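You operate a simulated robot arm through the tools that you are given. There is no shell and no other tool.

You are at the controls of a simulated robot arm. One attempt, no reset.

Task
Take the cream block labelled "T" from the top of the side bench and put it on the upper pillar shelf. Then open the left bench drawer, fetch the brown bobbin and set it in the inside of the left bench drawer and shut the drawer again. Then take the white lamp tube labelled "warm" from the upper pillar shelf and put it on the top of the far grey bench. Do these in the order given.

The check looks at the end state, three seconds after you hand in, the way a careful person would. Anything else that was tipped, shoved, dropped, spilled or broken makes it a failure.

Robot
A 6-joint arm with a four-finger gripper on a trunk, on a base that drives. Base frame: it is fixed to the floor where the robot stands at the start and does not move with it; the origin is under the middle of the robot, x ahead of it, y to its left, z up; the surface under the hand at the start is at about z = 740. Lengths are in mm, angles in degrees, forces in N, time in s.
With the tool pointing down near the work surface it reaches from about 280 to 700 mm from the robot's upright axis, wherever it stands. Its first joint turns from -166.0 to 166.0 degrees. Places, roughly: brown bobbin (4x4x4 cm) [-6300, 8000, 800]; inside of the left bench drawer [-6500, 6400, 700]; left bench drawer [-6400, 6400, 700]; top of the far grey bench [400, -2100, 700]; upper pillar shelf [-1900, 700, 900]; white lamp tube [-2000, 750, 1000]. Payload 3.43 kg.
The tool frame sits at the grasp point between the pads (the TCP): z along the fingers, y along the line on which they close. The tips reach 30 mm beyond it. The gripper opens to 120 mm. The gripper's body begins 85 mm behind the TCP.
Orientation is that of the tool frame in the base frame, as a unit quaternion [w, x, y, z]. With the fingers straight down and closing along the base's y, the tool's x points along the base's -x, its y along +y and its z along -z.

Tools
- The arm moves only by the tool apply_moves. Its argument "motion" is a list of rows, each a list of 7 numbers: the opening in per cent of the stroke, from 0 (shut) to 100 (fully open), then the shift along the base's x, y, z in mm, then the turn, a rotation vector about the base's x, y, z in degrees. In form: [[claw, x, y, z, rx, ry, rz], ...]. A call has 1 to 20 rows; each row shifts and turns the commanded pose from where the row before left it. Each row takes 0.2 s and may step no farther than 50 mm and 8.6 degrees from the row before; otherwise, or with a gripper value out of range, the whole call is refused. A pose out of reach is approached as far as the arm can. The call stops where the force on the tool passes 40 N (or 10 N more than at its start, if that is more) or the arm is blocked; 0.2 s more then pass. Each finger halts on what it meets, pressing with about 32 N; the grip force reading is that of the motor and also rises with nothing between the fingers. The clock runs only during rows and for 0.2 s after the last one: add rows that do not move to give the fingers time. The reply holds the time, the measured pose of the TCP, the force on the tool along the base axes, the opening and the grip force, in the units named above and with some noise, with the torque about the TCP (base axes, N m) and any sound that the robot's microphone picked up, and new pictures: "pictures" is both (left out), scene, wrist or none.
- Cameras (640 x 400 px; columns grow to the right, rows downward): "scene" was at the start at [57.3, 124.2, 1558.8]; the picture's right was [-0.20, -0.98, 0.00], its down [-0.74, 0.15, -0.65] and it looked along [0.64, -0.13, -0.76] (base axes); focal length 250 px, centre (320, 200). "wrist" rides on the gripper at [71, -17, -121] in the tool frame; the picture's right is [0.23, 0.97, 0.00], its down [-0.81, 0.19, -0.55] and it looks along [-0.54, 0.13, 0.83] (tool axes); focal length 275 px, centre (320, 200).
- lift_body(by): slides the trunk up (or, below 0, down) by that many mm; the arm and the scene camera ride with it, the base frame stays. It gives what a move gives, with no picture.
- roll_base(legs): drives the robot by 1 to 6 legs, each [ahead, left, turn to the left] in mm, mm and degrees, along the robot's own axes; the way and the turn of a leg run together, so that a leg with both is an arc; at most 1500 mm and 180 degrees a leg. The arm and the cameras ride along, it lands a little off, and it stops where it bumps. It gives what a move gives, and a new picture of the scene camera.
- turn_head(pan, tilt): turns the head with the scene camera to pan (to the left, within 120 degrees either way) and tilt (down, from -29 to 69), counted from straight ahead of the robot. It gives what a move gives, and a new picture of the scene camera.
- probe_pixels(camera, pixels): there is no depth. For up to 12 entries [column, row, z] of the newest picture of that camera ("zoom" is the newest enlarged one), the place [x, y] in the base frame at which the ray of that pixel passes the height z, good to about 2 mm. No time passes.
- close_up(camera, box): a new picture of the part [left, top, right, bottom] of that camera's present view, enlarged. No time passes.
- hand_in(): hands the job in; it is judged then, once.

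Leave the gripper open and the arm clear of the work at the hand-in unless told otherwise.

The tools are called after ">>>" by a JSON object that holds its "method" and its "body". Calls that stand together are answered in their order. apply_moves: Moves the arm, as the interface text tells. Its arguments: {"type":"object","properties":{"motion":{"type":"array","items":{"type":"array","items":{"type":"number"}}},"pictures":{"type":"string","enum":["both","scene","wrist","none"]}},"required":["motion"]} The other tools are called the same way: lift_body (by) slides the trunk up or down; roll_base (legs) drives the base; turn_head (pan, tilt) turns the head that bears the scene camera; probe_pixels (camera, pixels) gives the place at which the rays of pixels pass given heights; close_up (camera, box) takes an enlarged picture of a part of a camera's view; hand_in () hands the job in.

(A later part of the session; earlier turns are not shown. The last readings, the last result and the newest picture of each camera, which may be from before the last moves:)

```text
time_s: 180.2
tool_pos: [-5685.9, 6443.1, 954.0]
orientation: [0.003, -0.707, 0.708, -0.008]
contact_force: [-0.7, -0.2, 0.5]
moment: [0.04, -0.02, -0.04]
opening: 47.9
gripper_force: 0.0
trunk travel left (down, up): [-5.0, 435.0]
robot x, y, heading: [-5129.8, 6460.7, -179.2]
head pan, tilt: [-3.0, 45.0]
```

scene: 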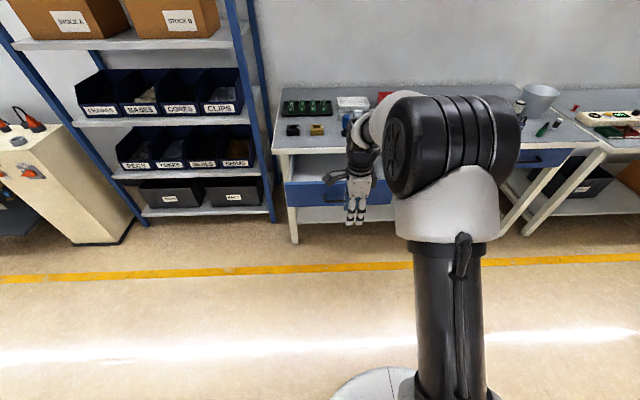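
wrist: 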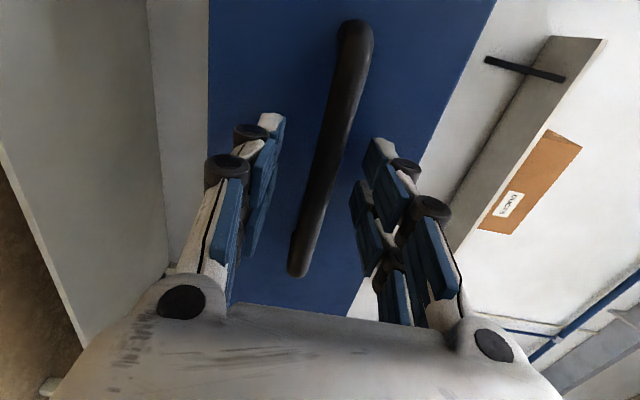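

Tool is straight down. I raise the trunk back by 70 mm and strafe right 1540 mm to stand before the bobbin tray.

>>> {"method": "lift_body", "body": {"by": 70}}

>>> {"method": "roll_base", "body": {"legs": [[0, 0, -0.6], [0, -770, 0], [0, -770, 0], [350, 0, 0]]}}

>>> {"method": "turn_head", "body": {"pan": 0, "tilt": 50}}

```text
time_s: 181.3
tool_pos: [-5685.4, 6442.7, 1024.9]
orientation: [0.002, -0.706, 0.708, -0.007]
contact_force: [0.8, -0.1, -0.3]
moment: [0.01, 0.0, -0.03]
opening: 47.8
gripper_force: 0.0
trunk travel left (down, up): [-75.0, 365.0]
robot x, y, heading: [-5127.5, 6458.8, -179.2]
head pan, tilt: [-3.0, 45.0]
```

```text
time_s: 191.4
tool_pos: [-6040.5, 7999.2, 1024.0]
orientation: [0.002, -0.707, 0.707, -0.007]
contact_force: [-0.3, 0.2, -1.0]
moment: [-0.04, 0.01, -0.02]
opening: 48.1
gripper_force: 0.1
trunk travel left (down, up): [-75.0, 365.0]
robot x, y, heading: [-5483.2, 8021.9, -178.9]
head pan, tilt: [-3.0, 45.0]
```

scene: 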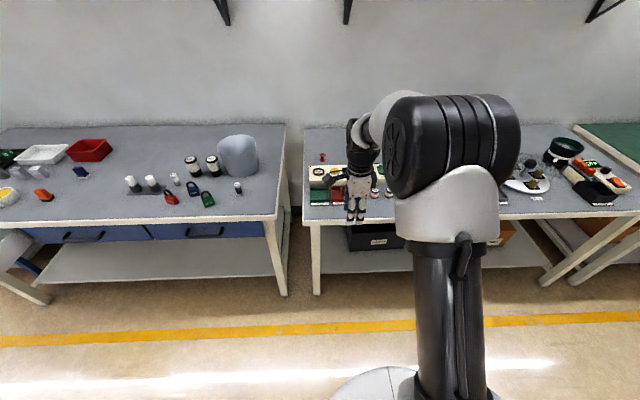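

```text
time_s: 192.1
tool_pos: [-6039.3, 7998.8, 1025.1]
orientation: [0.002, -0.707, 0.707, -0.006]
contact_force: [0.1, 0.0, -1.2]
moment: [-0.03, -0.02, -0.02]
opening: 48.1
gripper_force: 0.1
trunk travel left (down, up): [-75.0, 365.0]
robot x, y, heading: [-5482.8, 8015.0, -179.2]
head pan, tilt: [0.0, 50.0]
```

scene: 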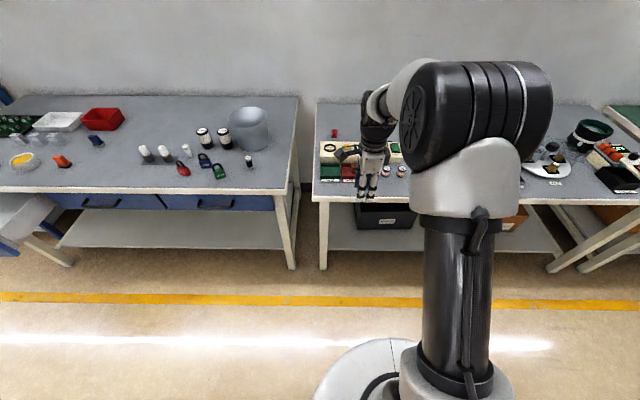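

The hand hides the tray at (345,175). I shift the base 150 mm right so that the tray is visible left of the arm, then look.

>>> {"method": "roll_base", "body": {"legs": [[0, 0, -0.9], [0, -150, 0]]}}

>>> {"method": "close_up", "body": {"camera": "scene", "box": [230, 90, 390, 220]}}

```text
time_s: 193.8
tool_pos: [-6039.5, 8157.6, 1024.7]
orientation: [0.001, -0.701, 0.713, -0.007]
contact_force: [-0.6, 0.1, 0.8]
moment: [-0.02, 0.01, -0.02]
opening: 48.0
gripper_force: 0.1
trunk travel left (down, up): [-75.0, 365.0]
robot x, y, heading: [-5484.1, 8164.1, 179.7]
head pan, tilt: [0.0, 50.0]
```

scene: 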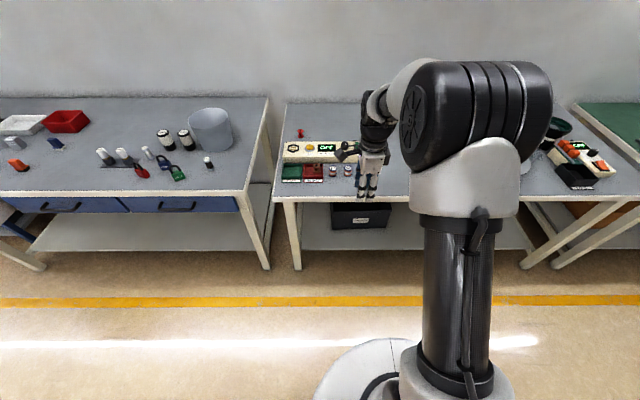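

```text
3.08 times, centred on (310, 155) of scene
```

zoom: 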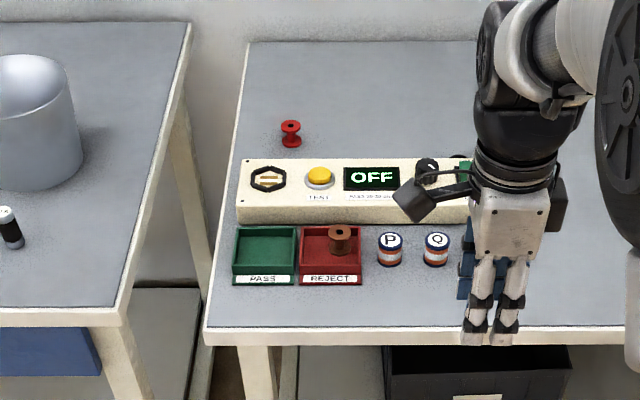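

The brown bobbin stands in the red tray at zoom (340,240). I drive 250 mm ahead to bring it within reach; the hand stays at z ≈ 1025, well above the bench.

>>> {"method": "roll_base", "body": {"legs": [[250, 0, 0]]}}

>>> {"method": "turn_head", "body": {"pan": 12, "tilt": 55}}

>>> {"method": "close_up", "body": {"camera": "scene", "box": [260, 90, 440, 210]}}

```text
time_s: 195.6
tool_pos: [-6290.0, 8159.1, 1025.1]
orientation: [0.002, -0.7, 0.714, -0.007]
contact_force: [-0.4, 0.0, -0.9]
moment: [0.01, -0.03, 0.02]
opening: 48.0
gripper_force: 0.0
trunk travel left (down, up): [-75.0, 365.0]
robot x, y, heading: [-5732.1, 8170.0, 179.7]
head pan, tilt: [0.0, 50.0]
```

scene: 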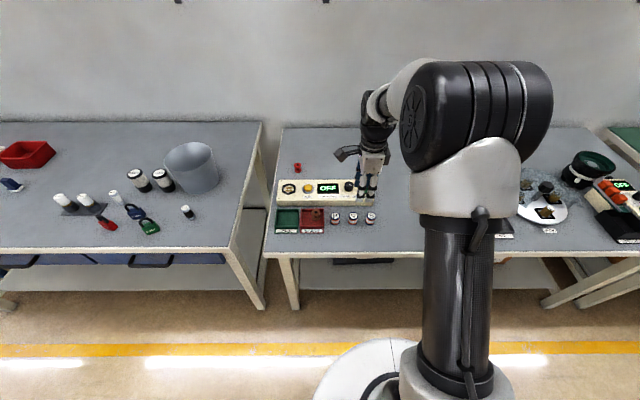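

```text
time_s: 196.4
tool_pos: [-6289.7, 8158.8, 1025.5]
orientation: [0.002, -0.7, 0.714, -0.007]
contact_force: [0.0, 0.8, -0.8]
moment: [-0.02, -0.01, 0.01]
opening: 47.9
gripper_force: 0.1
trunk travel left (down, up): [-75.0, 365.0]
robot x, y, heading: [-5731.7, 8166.4, 179.7]
head pan, tilt: [12.0, 55.0]
```

scene: 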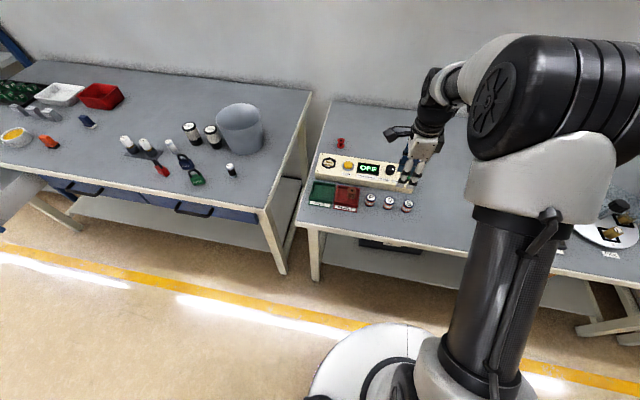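

```text
3.33 times, centred on (350, 150) of scene
```

zoom: 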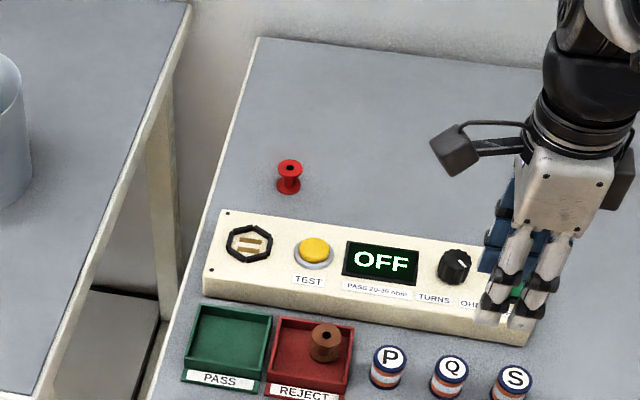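

The bobbin stands toward the right side of the red tray, with the tester box behind it, so closing left-right (along y) is best. I turn the hand back +90° about z and shift it to y ≈ 8020, at z ≈ 1025, x -6250.

>>> {"method": "apply_moves", "body": {"motion": [[60, 4, -13, 0, 0, 0, 8.2], [60, 4, -13, 0, 0, 0, 8.2], [60, 4, -13, 0, 0, 0, 8.2], [60, 4, -13, 0, 0, 0, 8.2], [60, 4, -13, 0, 0, 0, 8.2], [60, 4, -13, 0, 0, 0, 8.2], [60, 4, -13, 0, 0, 0, 8.2], [60, 4, -13, 0, 0, 0, 8.2], [60, 4, -13, 0, 0, 0, 8.2], [60, 4, -13, 0, 0, 0, 8.2], [60, 0, -10, 0, 0, 0, 7.2], [60, 0, 0, 0, 0, 0, 0]], "pictures": "both"}}

```text
time_s: 199.0
tool_pos: [-6250.7, 8018.7, 1025.1]
orientation: [-0.006, 1.0, -0.016, 0.004]
contact_force: [0.8, -0.6, 0.7]
moment: [-0.03, -0.01, 0.02]
opening: 72.2
gripper_force: 0.1
trunk travel left (down, up): [-75.0, 365.0]
robot x, y, heading: [-5734.6, 8166.2, 179.8]
head pan, tilt: [12.0, 55.0]
```

scene: 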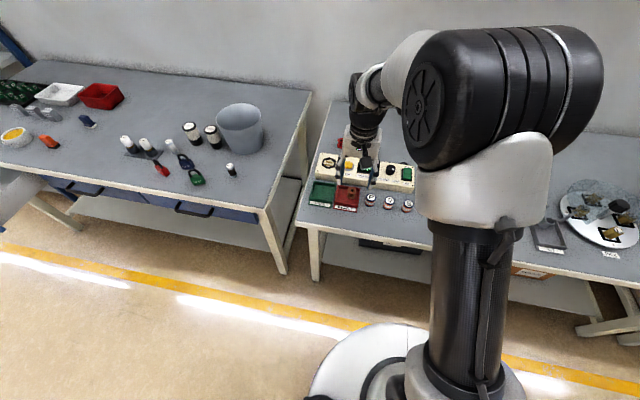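
wrist: 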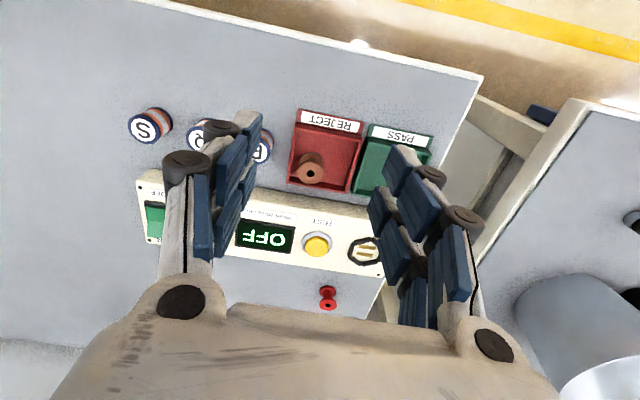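

In the wrist view the bobbin is at (310,168). I enlarge this to measure it.

>>> {"method": "close_up", "body": {"camera": "wrist", "box": [240, 90, 448, 220]}}

>>> {"method": "probe_pixels", "body": {"camera": "wrist", "pixels": [[310, 172, 860], [310, 172, 840], [310, 172, 820], [483, 75, 820], [483, 75, 800], [483, 75, 780]]}}

>>> {"method": "probe_pixels", "body": {"camera": "scene", "pixels": [[297, 226, 820], [297, 226, 800], [297, 226, 780], [333, 98, 800]]}}

```text
3.08 times, centred on (344, 155) of wrist
```

zoom: 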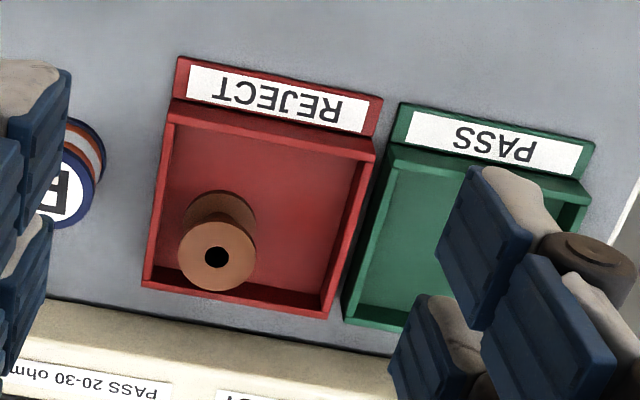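

```text
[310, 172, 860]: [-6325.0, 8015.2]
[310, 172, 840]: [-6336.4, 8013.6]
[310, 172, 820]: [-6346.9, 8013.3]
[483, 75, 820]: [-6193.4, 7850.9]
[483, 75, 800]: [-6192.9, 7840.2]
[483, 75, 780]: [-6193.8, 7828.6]
```

```text
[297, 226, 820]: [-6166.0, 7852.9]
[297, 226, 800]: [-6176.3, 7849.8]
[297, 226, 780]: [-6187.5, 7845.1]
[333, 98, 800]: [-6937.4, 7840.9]
```

I probe the near rims of the top flange (zoom (218,222)) and bottom flange (222,190), which lie 40 mm apart in height at the same x, to find the bobbin's height; also the tray corners.

>>> {"method": "probe_pixels", "body": {"camera": "zoom", "pixels": [[218, 222, 860], [218, 222, 840], [218, 222, 820], [222, 190, 820], [222, 190, 800], [222, 190, 780], [216, 291, 860], [216, 291, 840], [178, 257, 840], [256, 257, 840], [217, 257, 850], [217, 257, 830]]}}

>>> {"method": "close_up", "body": {"camera": "scene", "box": [280, 190, 340, 240]}}

```text
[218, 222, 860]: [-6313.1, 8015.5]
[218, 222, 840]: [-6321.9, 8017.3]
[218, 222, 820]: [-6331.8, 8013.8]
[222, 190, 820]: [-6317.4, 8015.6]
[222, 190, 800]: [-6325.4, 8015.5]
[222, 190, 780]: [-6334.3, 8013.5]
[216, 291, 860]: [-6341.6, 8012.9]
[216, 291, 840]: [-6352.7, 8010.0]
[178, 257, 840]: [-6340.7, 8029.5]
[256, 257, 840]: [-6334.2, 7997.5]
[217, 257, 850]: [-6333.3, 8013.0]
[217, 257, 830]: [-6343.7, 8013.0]
```

```text
8.00 times, centred on (310, 215) of scene
```

zoom: 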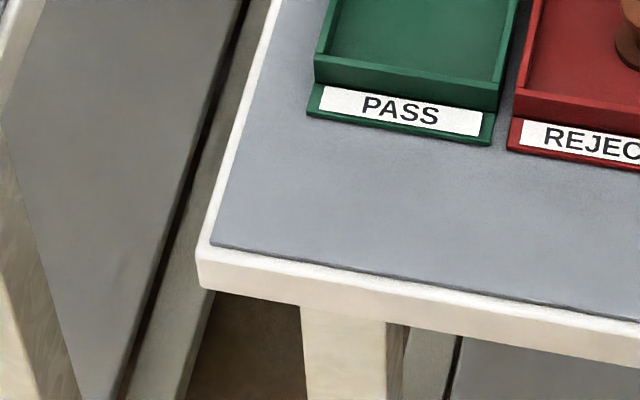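

The bench corner is at scene (295.0,220.8), a few pixels off my first reading. I probe it again at several heights together with the wrist view of the same corner.

>>> {"method": "probe_pixels", "body": {"camera": "zoom", "pixels": [[200, 247, 800], [200, 247, 780], [200, 247, 760], [200, 247, 740], [310, 110, 760], [510, 146, 760], [310, 110, 740], [510, 146, 740]]}}

>>> {"method": "close_up", "body": {"camera": "wrist", "box": [380, 30, 540, 160]}}

```text
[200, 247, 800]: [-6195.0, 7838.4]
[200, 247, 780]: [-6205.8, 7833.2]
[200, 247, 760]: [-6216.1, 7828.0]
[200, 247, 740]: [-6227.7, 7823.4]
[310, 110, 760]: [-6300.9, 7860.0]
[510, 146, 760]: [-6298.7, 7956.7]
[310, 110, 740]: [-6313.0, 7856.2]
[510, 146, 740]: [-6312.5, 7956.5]
```

```text
3.08 times, centred on (460, 95) of wrist
```

zoom: 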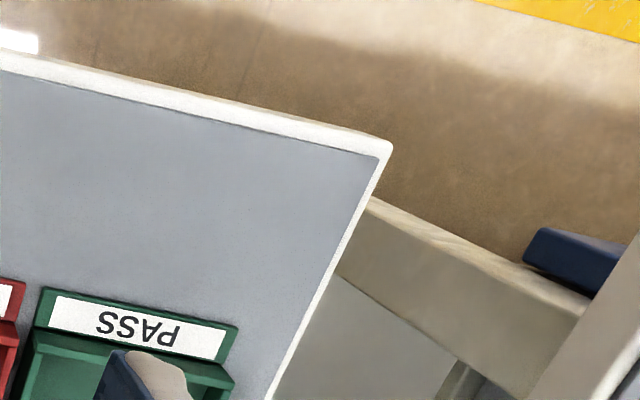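

I probe the same points in the wrist enlargement: bench corner (392,147), PASS plate corners (240,325) and (42,288).

>>> {"method": "probe_pixels", "body": {"camera": "zoom", "pixels": [[392, 147, 820], [392, 147, 800], [392, 147, 780], [392, 147, 760], [240, 325, 820], [240, 325, 800], [240, 325, 780], [240, 325, 760], [42, 288, 800], [42, 288, 760]]}}

>>> {"method": "close_up", "body": {"camera": "scene", "box": [280, 165, 400, 240]}}

```text
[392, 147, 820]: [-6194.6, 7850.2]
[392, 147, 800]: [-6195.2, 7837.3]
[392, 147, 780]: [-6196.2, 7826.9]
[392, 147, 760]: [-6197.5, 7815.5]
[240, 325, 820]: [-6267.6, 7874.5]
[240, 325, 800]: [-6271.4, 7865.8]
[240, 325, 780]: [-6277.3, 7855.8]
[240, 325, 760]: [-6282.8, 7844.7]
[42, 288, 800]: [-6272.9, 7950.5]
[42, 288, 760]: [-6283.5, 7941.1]
```

```text
5.33 times, centred on (340, 202) of scene
```

zoom: 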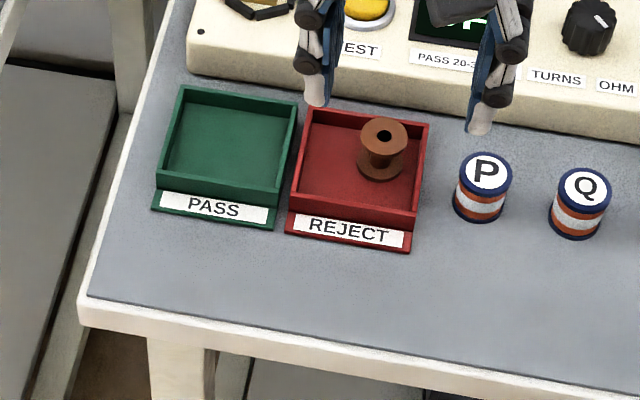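

The bench corner agrees in both views exactly at z = 800 (-6195, 7838), so this bench top is at 800. The bobbin's top flange is then at about z 840, centre (-6337, 8013), diameter about 32. I cross-check with the scene enlargement.

>>> {"method": "probe_pixels", "body": {"camera": "zoom", "pixels": [[384, 133, 835], [384, 133, 840], [384, 133, 845], [361, 133, 840], [408, 133, 840], [384, 117, 840], [384, 152, 840], [428, 125, 825], [312, 107, 825], [413, 210, 825], [298, 190, 825], [378, 180, 803]]}}

```text
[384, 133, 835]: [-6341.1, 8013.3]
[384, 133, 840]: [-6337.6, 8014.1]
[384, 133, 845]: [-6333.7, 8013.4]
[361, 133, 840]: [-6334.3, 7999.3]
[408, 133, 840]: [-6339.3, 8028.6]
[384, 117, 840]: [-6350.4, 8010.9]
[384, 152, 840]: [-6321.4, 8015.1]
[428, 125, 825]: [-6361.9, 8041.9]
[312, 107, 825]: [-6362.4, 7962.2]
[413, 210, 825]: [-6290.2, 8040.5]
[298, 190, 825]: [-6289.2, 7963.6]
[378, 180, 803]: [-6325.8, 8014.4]
```

Both views agree: bobbin centre (-6337,8014), top z 840, diameter ≈ 30; the tray walls (to ≈ 825) leave too little room beside it, so I'll grip the exposed top flange with tips at about z 829. I move above it to z ≈ 905 with a 46 mm opening.

>>> {"method": "apply_moves", "body": {"motion": [[38, -29, -2, 0, 0, 0, 1.8], [38, -29, -2, 0, 0, 0, 0], [38, -29, -1, 0, 0, 0, 0], [38, 0, 0, -40, 0, 0, 0], [38, 0, 0, -40, 0, 0, 0], [38, 0, 0, -40, 0, 0, 0], [38, 0, 0, 0, 0, 0, 0]], "pictures": "both"}}

>>> {"method": "close_up", "body": {"camera": "wrist", "box": [180, 60, 460, 240]}}

>>> {"method": "close_up", "body": {"camera": "scene", "box": [290, 140, 410, 230]}}

```text
time_s: 200.6
tool_pos: [-6338.1, 8013.0, 905.5]
orientation: [-0.006, 1.0, -0.002, 0.004]
contact_force: [0.1, -0.4, -0.6]
moment: [0.01, 0.0, -0.04]
opening: 45.5
gripper_force: 0.0
trunk travel left (down, up): [-75.0, 365.0]
robot x, y, heading: [-5735.0, 8167.2, 179.9]
head pan, tilt: [12.0, 55.0]
```

scene: 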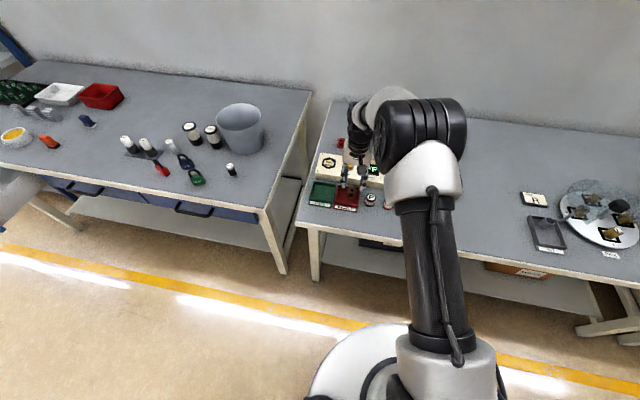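
wrist: 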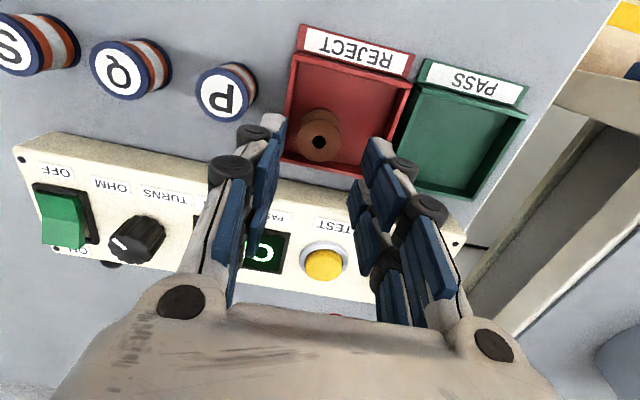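

```text
2.22 times, centred on (320, 150) of wrist
```

zoom: 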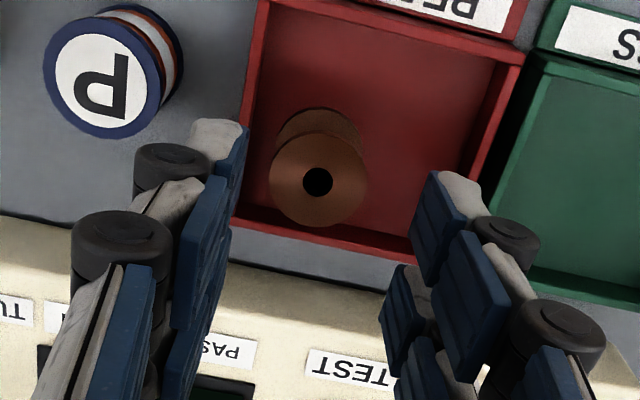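

```text
4.44 times, centred on (350, 185) of scene
```

zoom: 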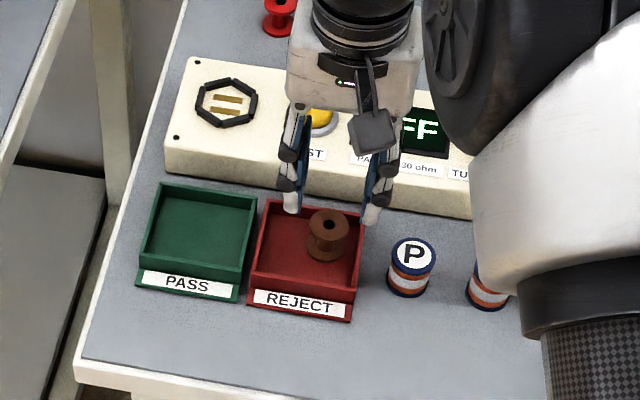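

Well aligned: the bobbin lies midway between the fingers. I go down to TCP z 868 and look again before the last bit.

>>> {"method": "apply_moves", "body": {"motion": [[38, 0, 0, -20, 0, 0, 0], [38, 0, 0, -17, 0, 0, 0], [38, 0, 0, 0, 0, 0, 0]], "pictures": "both"}}

>>> {"method": "close_up", "body": {"camera": "wrist", "box": [180, 60, 460, 240]}}

>>> {"method": "close_up", "body": {"camera": "scene", "box": [310, 150, 400, 220]}}

```text
time_s: 201.4
tool_pos: [-6338.2, 8013.0, 869.4]
orientation: [-0.006, 1.0, 0.0, 0.004]
contact_force: [-0.3, 0.0, -0.7]
moment: [0.02, -0.01, -0.01]
opening: 45.7
gripper_force: 0.0
trunk travel left (down, up): [-75.0, 365.0]
robot x, y, heading: [-5728.6, 8163.7, 179.7]
head pan, tilt: [12.0, 55.0]
```

scene: 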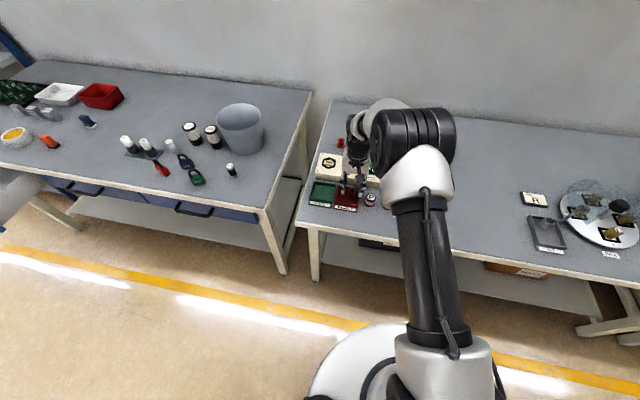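
wrist: 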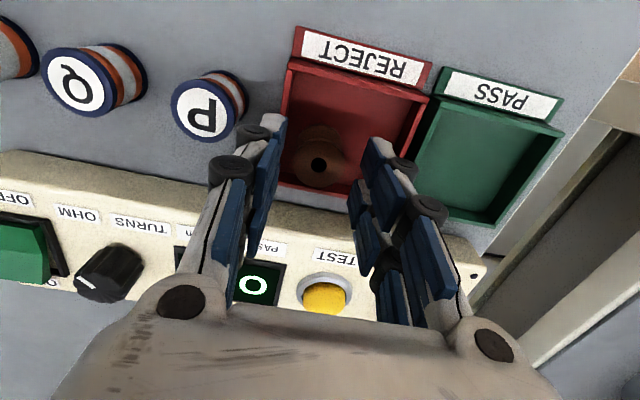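

```text
2.22 times, centred on (320, 150) of wrist
```

zoom: 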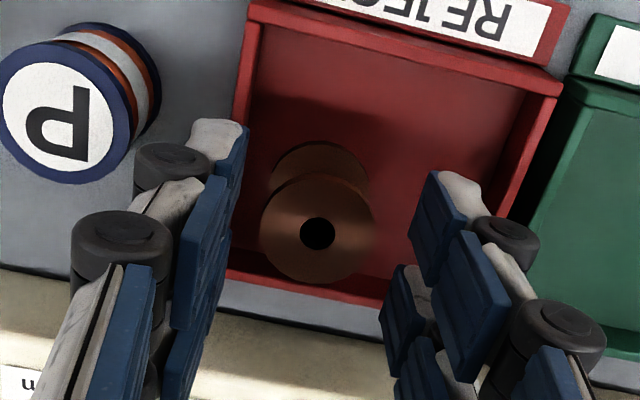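

```text
5.71 times, centred on (355, 185) of scene
```

zoom: 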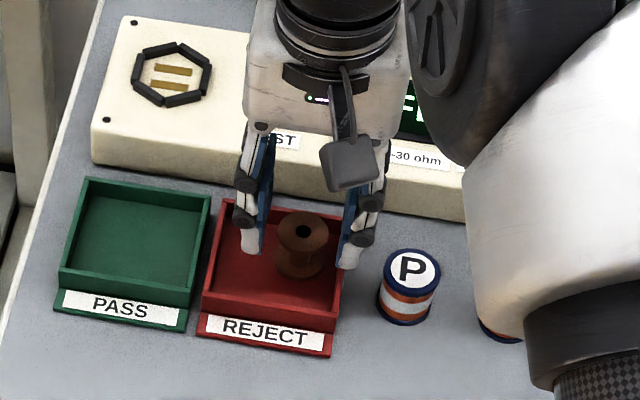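

Tips are at about the flange height. I go down 9 mm more in 3 mm steps (tips ≈ 830), watching the force for wall contact.

>>> {"method": "apply_moves", "body": {"motion": [[38, 0, 0, -3, 0, 0, 0], [38, 0, 0, -3, 0, 0, 0], [38, 0, 0, -3, 0, 0, 0], [38, 0, 0, 0, 0, 0, 0]], "pictures": "wrist"}}

>>> {"method": "close_up", "body": {"camera": "wrist", "box": [180, 60, 460, 240]}}

```text
time_s: 202.4
tool_pos: [-6337.0, 8013.0, 860.6]
orientation: [-0.006, 1.0, 0.0, 0.004]
contact_force: [0.2, 0.2, -0.4]
moment: [0.01, 0.02, -0.02]
opening: 45.7
gripper_force: 0.0
trunk travel left (down, up): [-75.0, 365.0]
robot x, y, heading: [-5735.0, 8167.7, 179.8]
head pan, tilt: [12.0, 55.0]
```

wrist: 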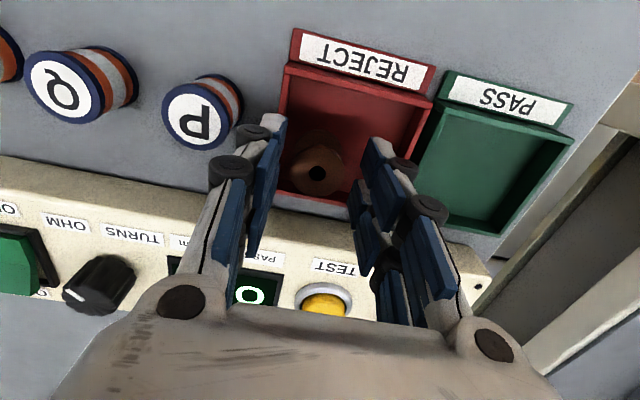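

```text
2.22 times, centred on (320, 150) of wrist
```

zoom: 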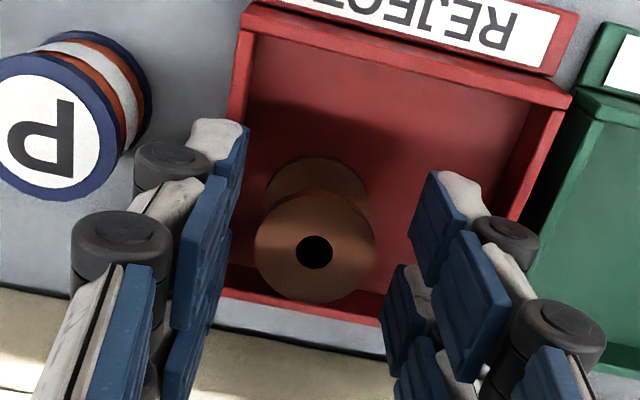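

No contact; the pads now straddle the top flange. I close gently.

>>> {"method": "apply_moves", "body": {"motion": [[30, 0, 0, 0, 0, 0, 0], [24, 0, 0, 0, 0, 0, 0], [18, 0, 0, 0, 0, 0, 0], [18, 0, 0, 0, 0, 0, 0], [18, 0, 0, 0, 0, 0, 0]], "pictures": "wrist"}}

>>> {"method": "close_up", "body": {"camera": "wrist", "box": [180, 60, 460, 240]}}

```text
time_s: 203.6
tool_pos: [-6337.9, 8011.9, 859.5]
orientation: [-0.006, 1.0, -0.001, 0.003]
contact_force: [0.1, 0.3, 1.3]
moment: [0.04, 0.04, -0.02]
opening: 29.7
gripper_force: 31.8
trunk travel left (down, up): [-75.0, 365.0]
robot x, y, heading: [-5736.8, 8166.0, 180.0]
head pan, tilt: [12.0, 55.0]
```

wrist: 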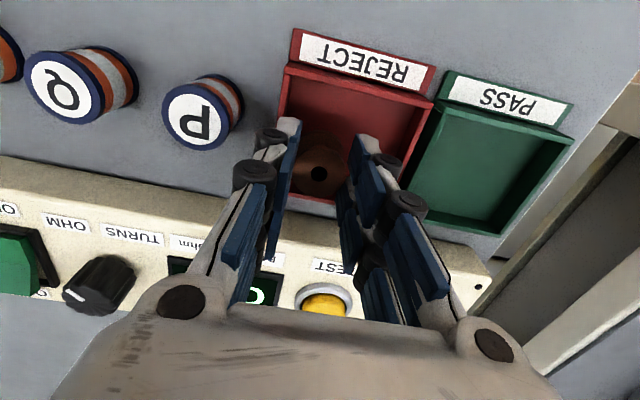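

```text
2.22 times, centred on (320, 150) of wrist
```

zoom: 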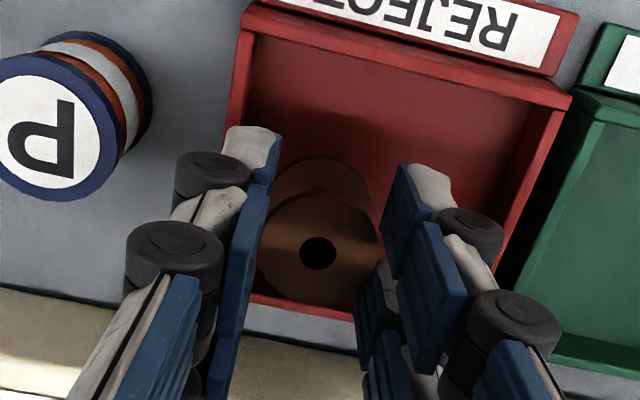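

The bobbin is held at 29.7 mm, 32 N. I lift it straight up slowly out of the tray.

>>> {"method": "apply_moves", "body": {"motion": [[18, 0, 0, 8, 0, 0, 0], [18, 0, 0, 15, 0, 0, 0], [18, 0, 0, 30, 0, 0, 0], [18, 0, 0, 40, 0, 0, 0], [18, 0, 0, 40, 0, 0, 0], [18, 0, 0, 0, 0, 0, 0]], "pictures": "both"}}

>>> {"method": "close_up", "body": {"camera": "wrist", "box": [180, 60, 460, 240]}}

```text
time_s: 205.0
tool_pos: [-6336.6, 8013.6, 991.7]
orientation: [-0.006, 1.0, -0.001, 0.004]
contact_force: [0.2, -0.9, -0.6]
moment: [0.01, 0.02, 0.01]
opening: 29.9
gripper_force: 31.8
trunk travel left (down, up): [-75.0, 365.0]
robot x, y, heading: [-5731.6, 8166.3, 179.9]
head pan, tilt: [12.0, 55.0]
```

scene: 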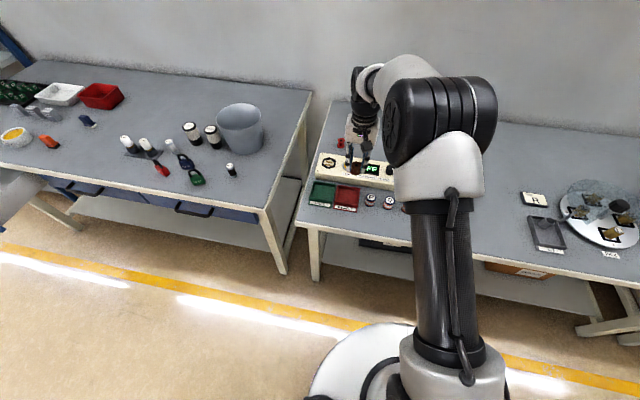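
wrist: 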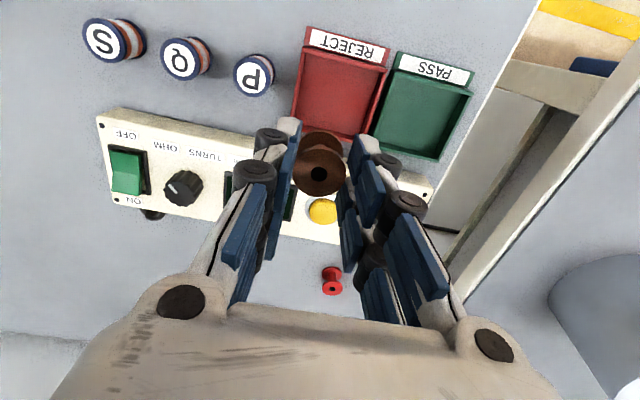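

```text
2.22 times, centred on (320, 150) of wrist
```

zoom: 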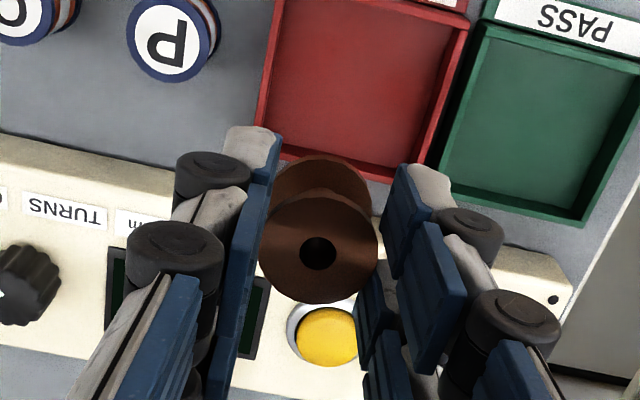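

The bobbin came out cleanly and the tray is empty. I raise and retract the hand to a carry pose before driving back to the drawer.

>>> {"method": "apply_moves", "body": {"motion": [[18, 0, 0, 40, 0, 0, 0], [18, 0, 0, 30, 0, 0, 0], [18, 40, 15, 0, 0, 0, 0], [18, 40, 15, 0, 0, 0, 0], [18, 40, 15, 0, 0, 0, 0], [18, 40, 15, 0, 0, 0, 0], [18, 20, 15, 0, 0, 0, 0], [18, 0, 0, 0, 0, 0, 0]], "pictures": "none"}}

>>> {"method": "roll_base", "body": {"legs": [[-250, 0, 0], [0, 850, 0], [0, 850, 0]]}}

>>> {"method": "turn_head", "body": {"pan": 5, "tilt": 50}}

```text
time_s: 206.8
tool_pos: [-6156.0, 8087.7, 1062.4]
orientation: [-0.006, 1.0, -0.001, 0.003]
contact_force: [-0.2, 0.1, -0.4]
moment: [0.03, -0.02, 0.02]
opening: 29.6
gripper_force: 32.4
trunk travel left (down, up): [-75.0, 365.0]
robot x, y, heading: [-5731.5, 8168.2, 179.8]
head pan, tilt: [12.0, 55.0]
```

```text
time_s: 216.8
tool_pos: [-5887.5, 6374.8, 1062.1]
orientation: [-0.006, 1.0, 0.014, 0.004]
contact_force: [0.2, -0.1, 0.3]
moment: [-0.01, 0.0, -0.02]
opening: 29.3
gripper_force: 32.4
trunk travel left (down, up): [-75.0, 365.0]
robot x, y, heading: [-5463.6, 6465.2, -178.6]
head pan, tilt: [12.0, 55.0]
```

scene: 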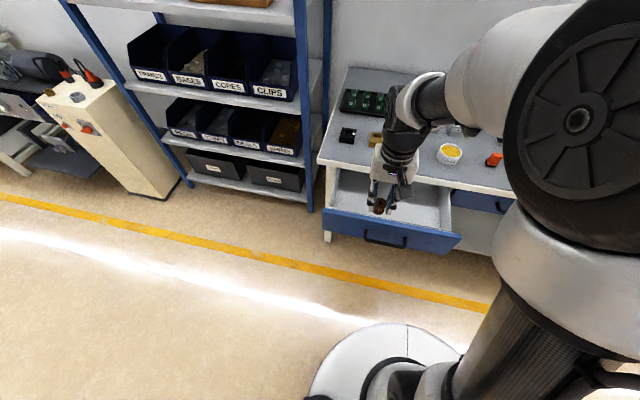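

```text
time_s: 217.5
tool_pos: [-5888.8, 6375.2, 1061.3]
orientation: [-0.006, 1.0, 0.015, 0.004]
contact_force: [-0.7, 0.8, -0.6]
moment: [-0.02, -0.02, -0.01]
opening: 29.5
gripper_force: 32.0
trunk travel left (down, up): [-75.0, 365.0]
robot x, y, heading: [-5467.0, 6463.5, -178.7]
head pan, tilt: [5.0, 50.0]
```

scene: 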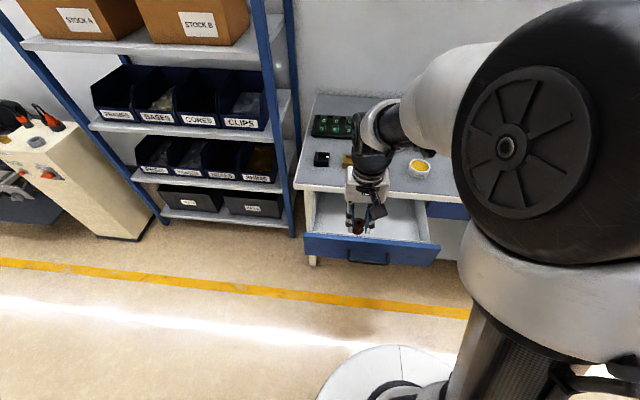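

The open drawer is ahead, bobbin still held. I enlarge and probe the drawer's inner edges.

>>> {"method": "close_up", "body": {"camera": "scene", "box": [280, 160, 470, 290]}}

>>> {"method": "probe_pixels", "body": {"camera": "zoom", "pixels": [[80, 255, 760], [540, 290, 760], [115, 240, 740], [490, 270, 740], [115, 110, 740], [455, 140, 740], [115, 240, 680], [400, 240, 680]]}}

```text
3.08 times, centred on (375, 225) of scene
```

zoom: 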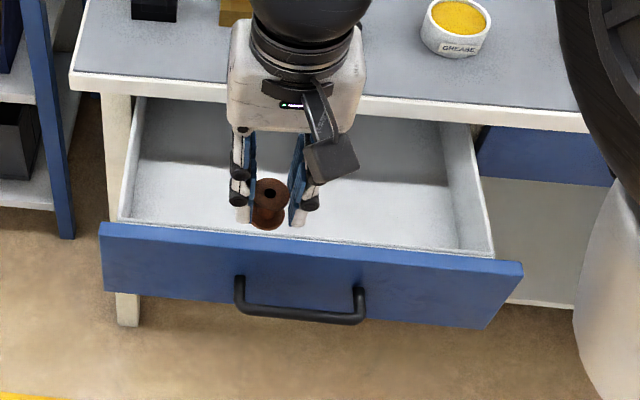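

```text
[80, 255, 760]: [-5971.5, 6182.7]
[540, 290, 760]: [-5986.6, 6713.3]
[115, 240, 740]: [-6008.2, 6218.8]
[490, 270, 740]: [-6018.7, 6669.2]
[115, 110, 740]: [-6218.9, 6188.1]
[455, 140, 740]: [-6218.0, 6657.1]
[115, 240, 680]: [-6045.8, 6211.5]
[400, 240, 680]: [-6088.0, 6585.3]
```

The drawer's inside spans about x -5995 to -6205 (open part) and y 6225–6665. I move the bobbin above its middle, (-6095,6450), then lower to about z 850 first.

>>> {"method": "apply_moves", "body": {"motion": [[18, -41, 15, 0, 0, 0, 0], [18, -41, 15, 0, 0, 0, 0], [18, -41, 15, 0, 0, 0, 0], [18, -41, 15, 0, 0, 0, 0], [18, -41, 15, 0, 0, 0, 0], [18, 0, 0, -45, 0, 0, 0], [18, 0, 0, -45, 0, 0, 0], [18, 0, 0, -45, 0, 0, 0], [18, 0, 0, -45, 0, 0, 0], [18, 0, 0, 0, 0, 0, 0]], "pictures": "both"}}

>>> {"method": "close_up", "body": {"camera": "scene", "box": [280, 150, 470, 290]}}

```text
time_s: 219.7
tool_pos: [-6094.6, 6447.6, 880.4]
orientation: [-0.006, 1.0, 0.014, 0.003]
contact_force: [-0.6, -0.1, 0.3]
moment: [0.02, 0.01, -0.02]
opening: 29.6
gripper_force: 32.3
trunk travel left (down, up): [-75.0, 365.0]
robot x, y, heading: [-5465.2, 6464.5, -178.5]
head pan, tilt: [5.0, 50.0]
```

scene: 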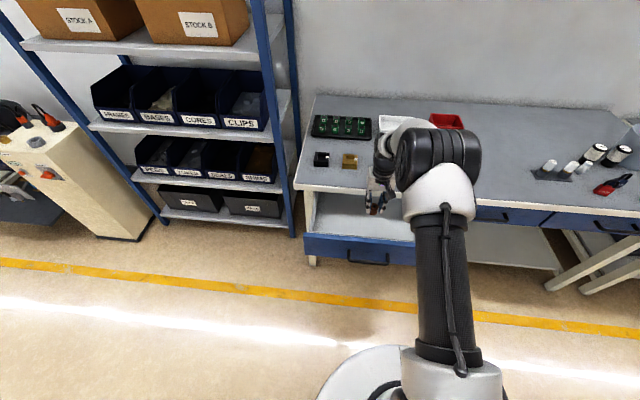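
wrist: 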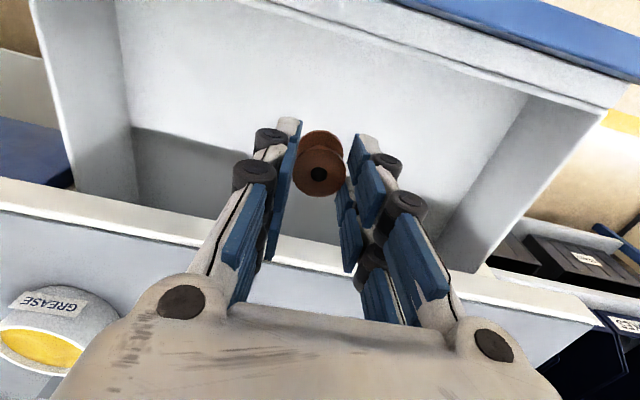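

```text
2.86 times, centred on (375, 220) of scene
```

zoom: 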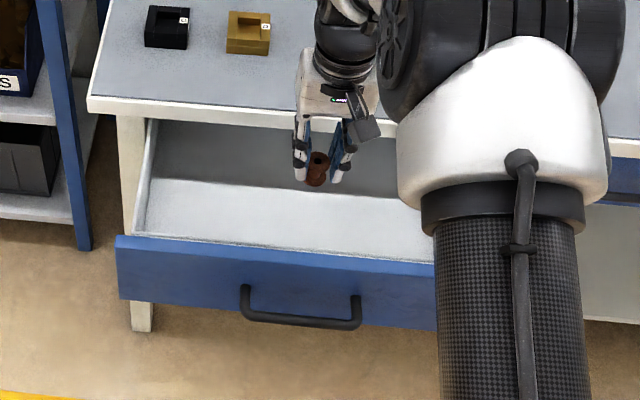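

Above the middle of the drawer and clear of the bench edge. I lower 110 mm, then look.

>>> {"method": "apply_moves", "body": {"motion": [[18, 0, 0, -40, 0, 0, 0], [18, 0, 0, -40, 0, 0, 0], [18, 0, 0, -30, 0, 0, 0], [18, 0, 0, 0, 0, 0, 0]], "pictures": "both"}}

>>> {"method": "close_up", "body": {"camera": "scene", "box": [280, 150, 470, 290]}}

```text
time_s: 220.7
tool_pos: [-6093.8, 6449.8, 772.1]
orientation: [-0.007, 1.0, 0.015, 0.001]
contact_force: [-0.4, 0.1, -0.1]
moment: [0.0, 0.0, -0.01]
opening: 29.9
gripper_force: 32.0
trunk travel left (down, up): [-75.0, 365.0]
robot x, y, heading: [-5467.8, 6465.3, -178.4]
head pan, tilt: [5.0, 50.0]
```

scene: 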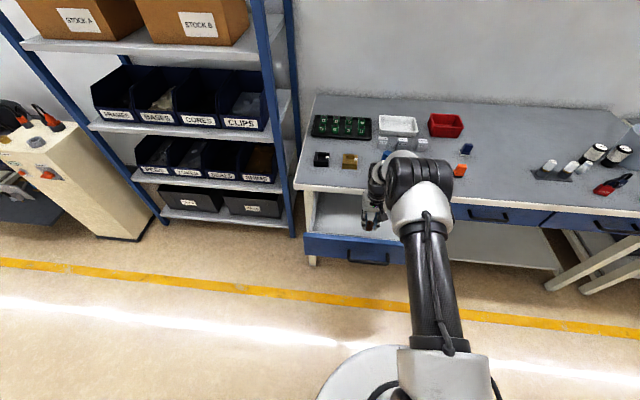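
wrist: 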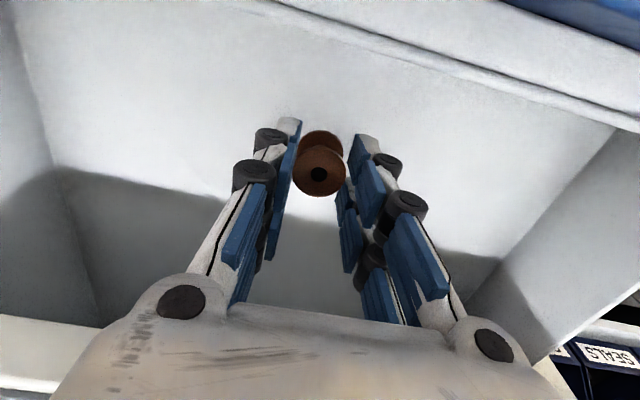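

```text
2.86 times, centred on (375, 220) of scene
```

zoom: 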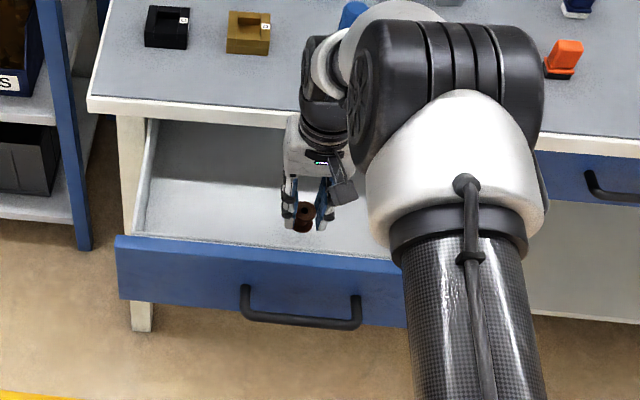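

I lower further in small steps until the bobbin touches the drawer floor.

>>> {"method": "apply_moves", "body": {"motion": [[18, 0, 0, -10, 0, 0, 0], [18, 0, 0, -8, 0, 0, 0], [18, 0, 0, -6, 0, 0, 0], [18, 0, 0, 0, 0, 0, 0]], "pictures": "none"}}

>>> {"method": "apply_moves", "body": {"motion": [[18, 0, 0, -4, 0, 0, 0], [18, 0, 0, -3, 0, 0, 0], [18, 0, 0, 0, 0, 0, 0]], "pictures": "none"}}

```text
time_s: 221.7
tool_pos: [-6094.2, 6449.3, 748.0]
orientation: [-0.007, 1.0, 0.013, 0.004]
contact_force: [0.2, -0.2, -0.4]
moment: [-0.01, 0.01, 0.0]
opening: 29.7
gripper_force: 32.2
trunk travel left (down, up): [-75.0, 365.0]
robot x, y, heading: [-5469.2, 6468.2, -178.6]
head pan, tilt: [5.0, 50.0]
```

```text
time_s: 222.5
tool_pos: [-6091.8, 6450.0, 740.3]
orientation: [-0.007, 1.0, 0.014, 0.003]
contact_force: [-0.5, 0.6, 1.0]
moment: [0.01, 0.02, -0.03]
opening: 29.8
gripper_force: 31.4
trunk travel left (down, up): [-75.0, 365.0]
robot x, y, heading: [-5466.5, 6467.5, -178.6]
head pan, tilt: [5.0, 50.0]
```

>>> {"method": "apply_moves", "body": {"motion": [[18, 0, 0, -2, 0, 0, 0], [18, 0, 0, -2, 0, 0, 0], [18, 0, 0, 0, 0, 0, 0]], "pictures": "wrist"}}

```text
time_s: 223.3
tool_pos: [-6092.4, 6450.2, 736.9]
orientation: [-0.006, 1.0, 0.014, 0.004]
contact_force: [-0.3, -0.6, -0.7]
moment: [0.01, -0.01, -0.02]
opening: 29.6
gripper_force: 32.3
trunk travel left (down, up): [-75.0, 365.0]
robot x, y, heading: [-5464.8, 6468.8, -178.7]
head pan, tilt: [5.0, 50.0]
```

wrist: 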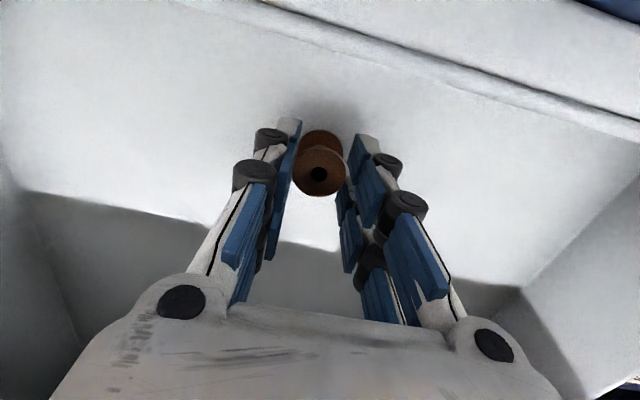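

No contact yet; I keep lowering in 2–3 mm steps.

>>> {"method": "apply_moves", "body": {"motion": [[18, 0, 0, -3, 0, 0, 0], [18, 0, 0, -2, 0, 0, 0], [18, 0, 0, 0, 0, 0, 0]], "pictures": "none"}}

>>> {"method": "apply_moves", "body": {"motion": [[18, 0, 0, -2, 0, 0, 0], [18, 0, 0, -2, 0, 0, 0], [18, 0, 0, 0, 0, 0, 0]], "pictures": "none"}}

```text
time_s: 224.1
tool_pos: [-6093.6, 6450.9, 733.4]
orientation: [-0.006, 1.0, 0.014, 0.002]
contact_force: [0.7, -1.6, 9.4]
moment: [-0.09, 0.01, 0.01]
opening: 29.9
gripper_force: 31.8
trunk travel left (down, up): [-75.0, 365.0]
robot x, y, heading: [-5468.5, 6468.8, -178.6]
head pan, tilt: [5.0, 50.0]
```

```text
time_s: 224.9
tool_pos: [-6094.2, 6450.0, 729.3]
orientation: [-0.006, 1.0, 0.014, 0.001]
contact_force: [-1.5, -0.3, 25.0]
moment: [-0.01, 0.2, -0.07]
opening: 29.6
gripper_force: 32.3
trunk travel left (down, up): [-75.0, 365.0]
robot x, y, heading: [-5469.8, 6468.7, -178.6]
head pan, tilt: [5.0, 50.0]
```

The bobbin stands on the drawer floor (9 N at z 733, now 25 N). I back off 2 mm and open the fingers.

>>> {"method": "apply_moves", "body": {"motion": [[18, 0, 0, 2, 0, 0, 0], [24, 0, 0, 0, 0, 0, 0], [30, 0, 0, 0, 0, 0, 0], [38, 0, 0, 0, 0, 0, 0], [42, 0, 0, 0, 0, 0, 0], [42, 0, 0, 0, 0, 0, 0]], "pictures": "wrist"}}

```text
time_s: 226.3
tool_pos: [-6093.6, 6449.6, 728.1]
orientation: [-0.006, 1.0, 0.014, 0.003]
contact_force: [-0.5, -0.1, 0.4]
moment: [-0.01, 0.0, -0.01]
opening: 50.4
gripper_force: 0.1
trunk travel left (down, up): [-75.0, 365.0]
robot x, y, heading: [-5466.6, 6465.9, -178.4]
head pan, tilt: [5.0, 50.0]
```

wrist: 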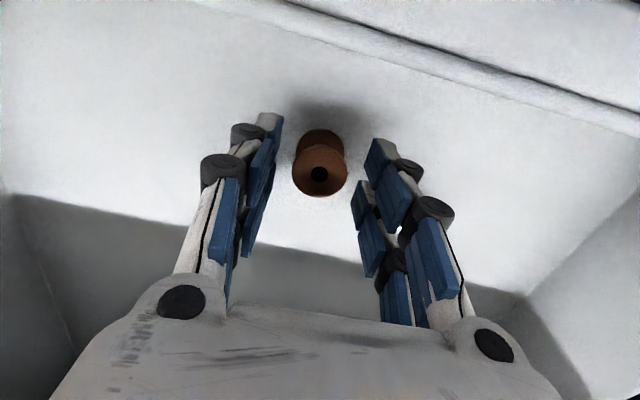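

The bobbin stands free inside the drawer. I lift straight up 200 mm, then move back over the drawer front to x ≈ -5885 with the fingers closing.

>>> {"method": "apply_moves", "body": {"motion": [[42, 0, 0, 20, 0, 0, 0], [42, 0, 0, 40, 0, 0, 0], [42, 0, 0, 45, 0, 0, 0], [42, 0, 0, 45, 0, 0, 0], [42, 0, 0, 45, 0, 0, 0], [42, 42, 0, 10, 0, 0, 0], [42, 42, 0, 0, 0, 0, 0], [42, 42, 0, 0, 0, 0, 0], [42, 42, -3, 0, 0, 0, 0], [20, 42, -6, 0, 0, 0, 0], [0, 0, 0, 0, 0, 0, 0], [0, 0, 0, 0, 0, 0, 0]], "pictures": "both"}}

>>> {"method": "close_up", "body": {"camera": "scene", "box": [280, 150, 470, 290]}}

```text
time_s: 228.9
tool_pos: [-5884.1, 6441.6, 933.3]
orientation: [-0.006, 1.0, 0.014, 0.003]
contact_force: [-0.4, 0.5, -0.6]
moment: [-0.02, -0.01, -0.01]
opening: 0.1
gripper_force: 6.8
trunk travel left (down, up): [-75.0, 365.0]
robot x, y, heading: [-5461.6, 6463.3, -178.3]
head pan, tilt: [5.0, 50.0]
```

scene: 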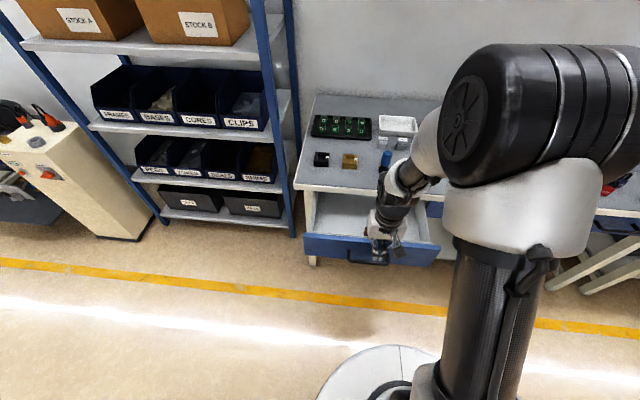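
wrist: 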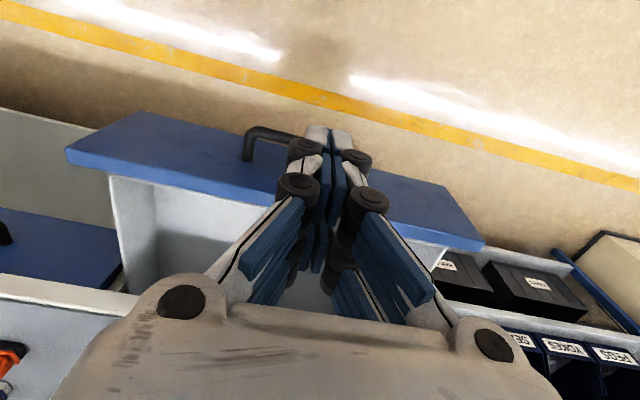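

```text
2.86 times, centred on (375, 220) of scene
```

zoom: 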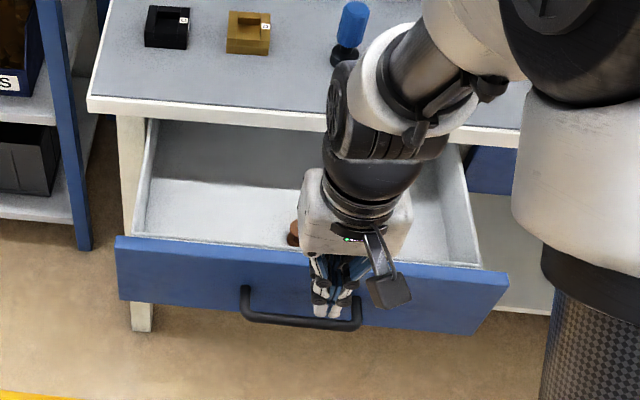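

The bobbin can be seen inside behind the hand. I probe the handle bar at (262,130) in the wrist view at z = 735 to be sure I come down in front of it.

>>> {"method": "probe_pixels", "body": {"camera": "wrist", "pixels": [[270, 130, 735], [250, 150, 735], [135, 115, 760], [480, 245, 760], [70, 155, 760]]}}

>>> {"method": "close_up", "body": {"camera": "wrist", "box": [200, 90, 420, 230]}}

```text
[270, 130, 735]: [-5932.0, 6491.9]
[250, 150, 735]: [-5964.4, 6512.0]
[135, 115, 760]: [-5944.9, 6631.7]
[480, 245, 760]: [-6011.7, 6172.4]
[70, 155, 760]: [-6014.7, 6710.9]
```

```text
2.86 times, centred on (310, 160) of wrist
```

zoom: 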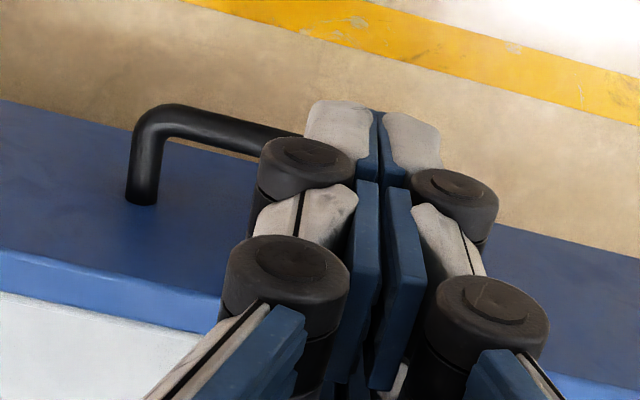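

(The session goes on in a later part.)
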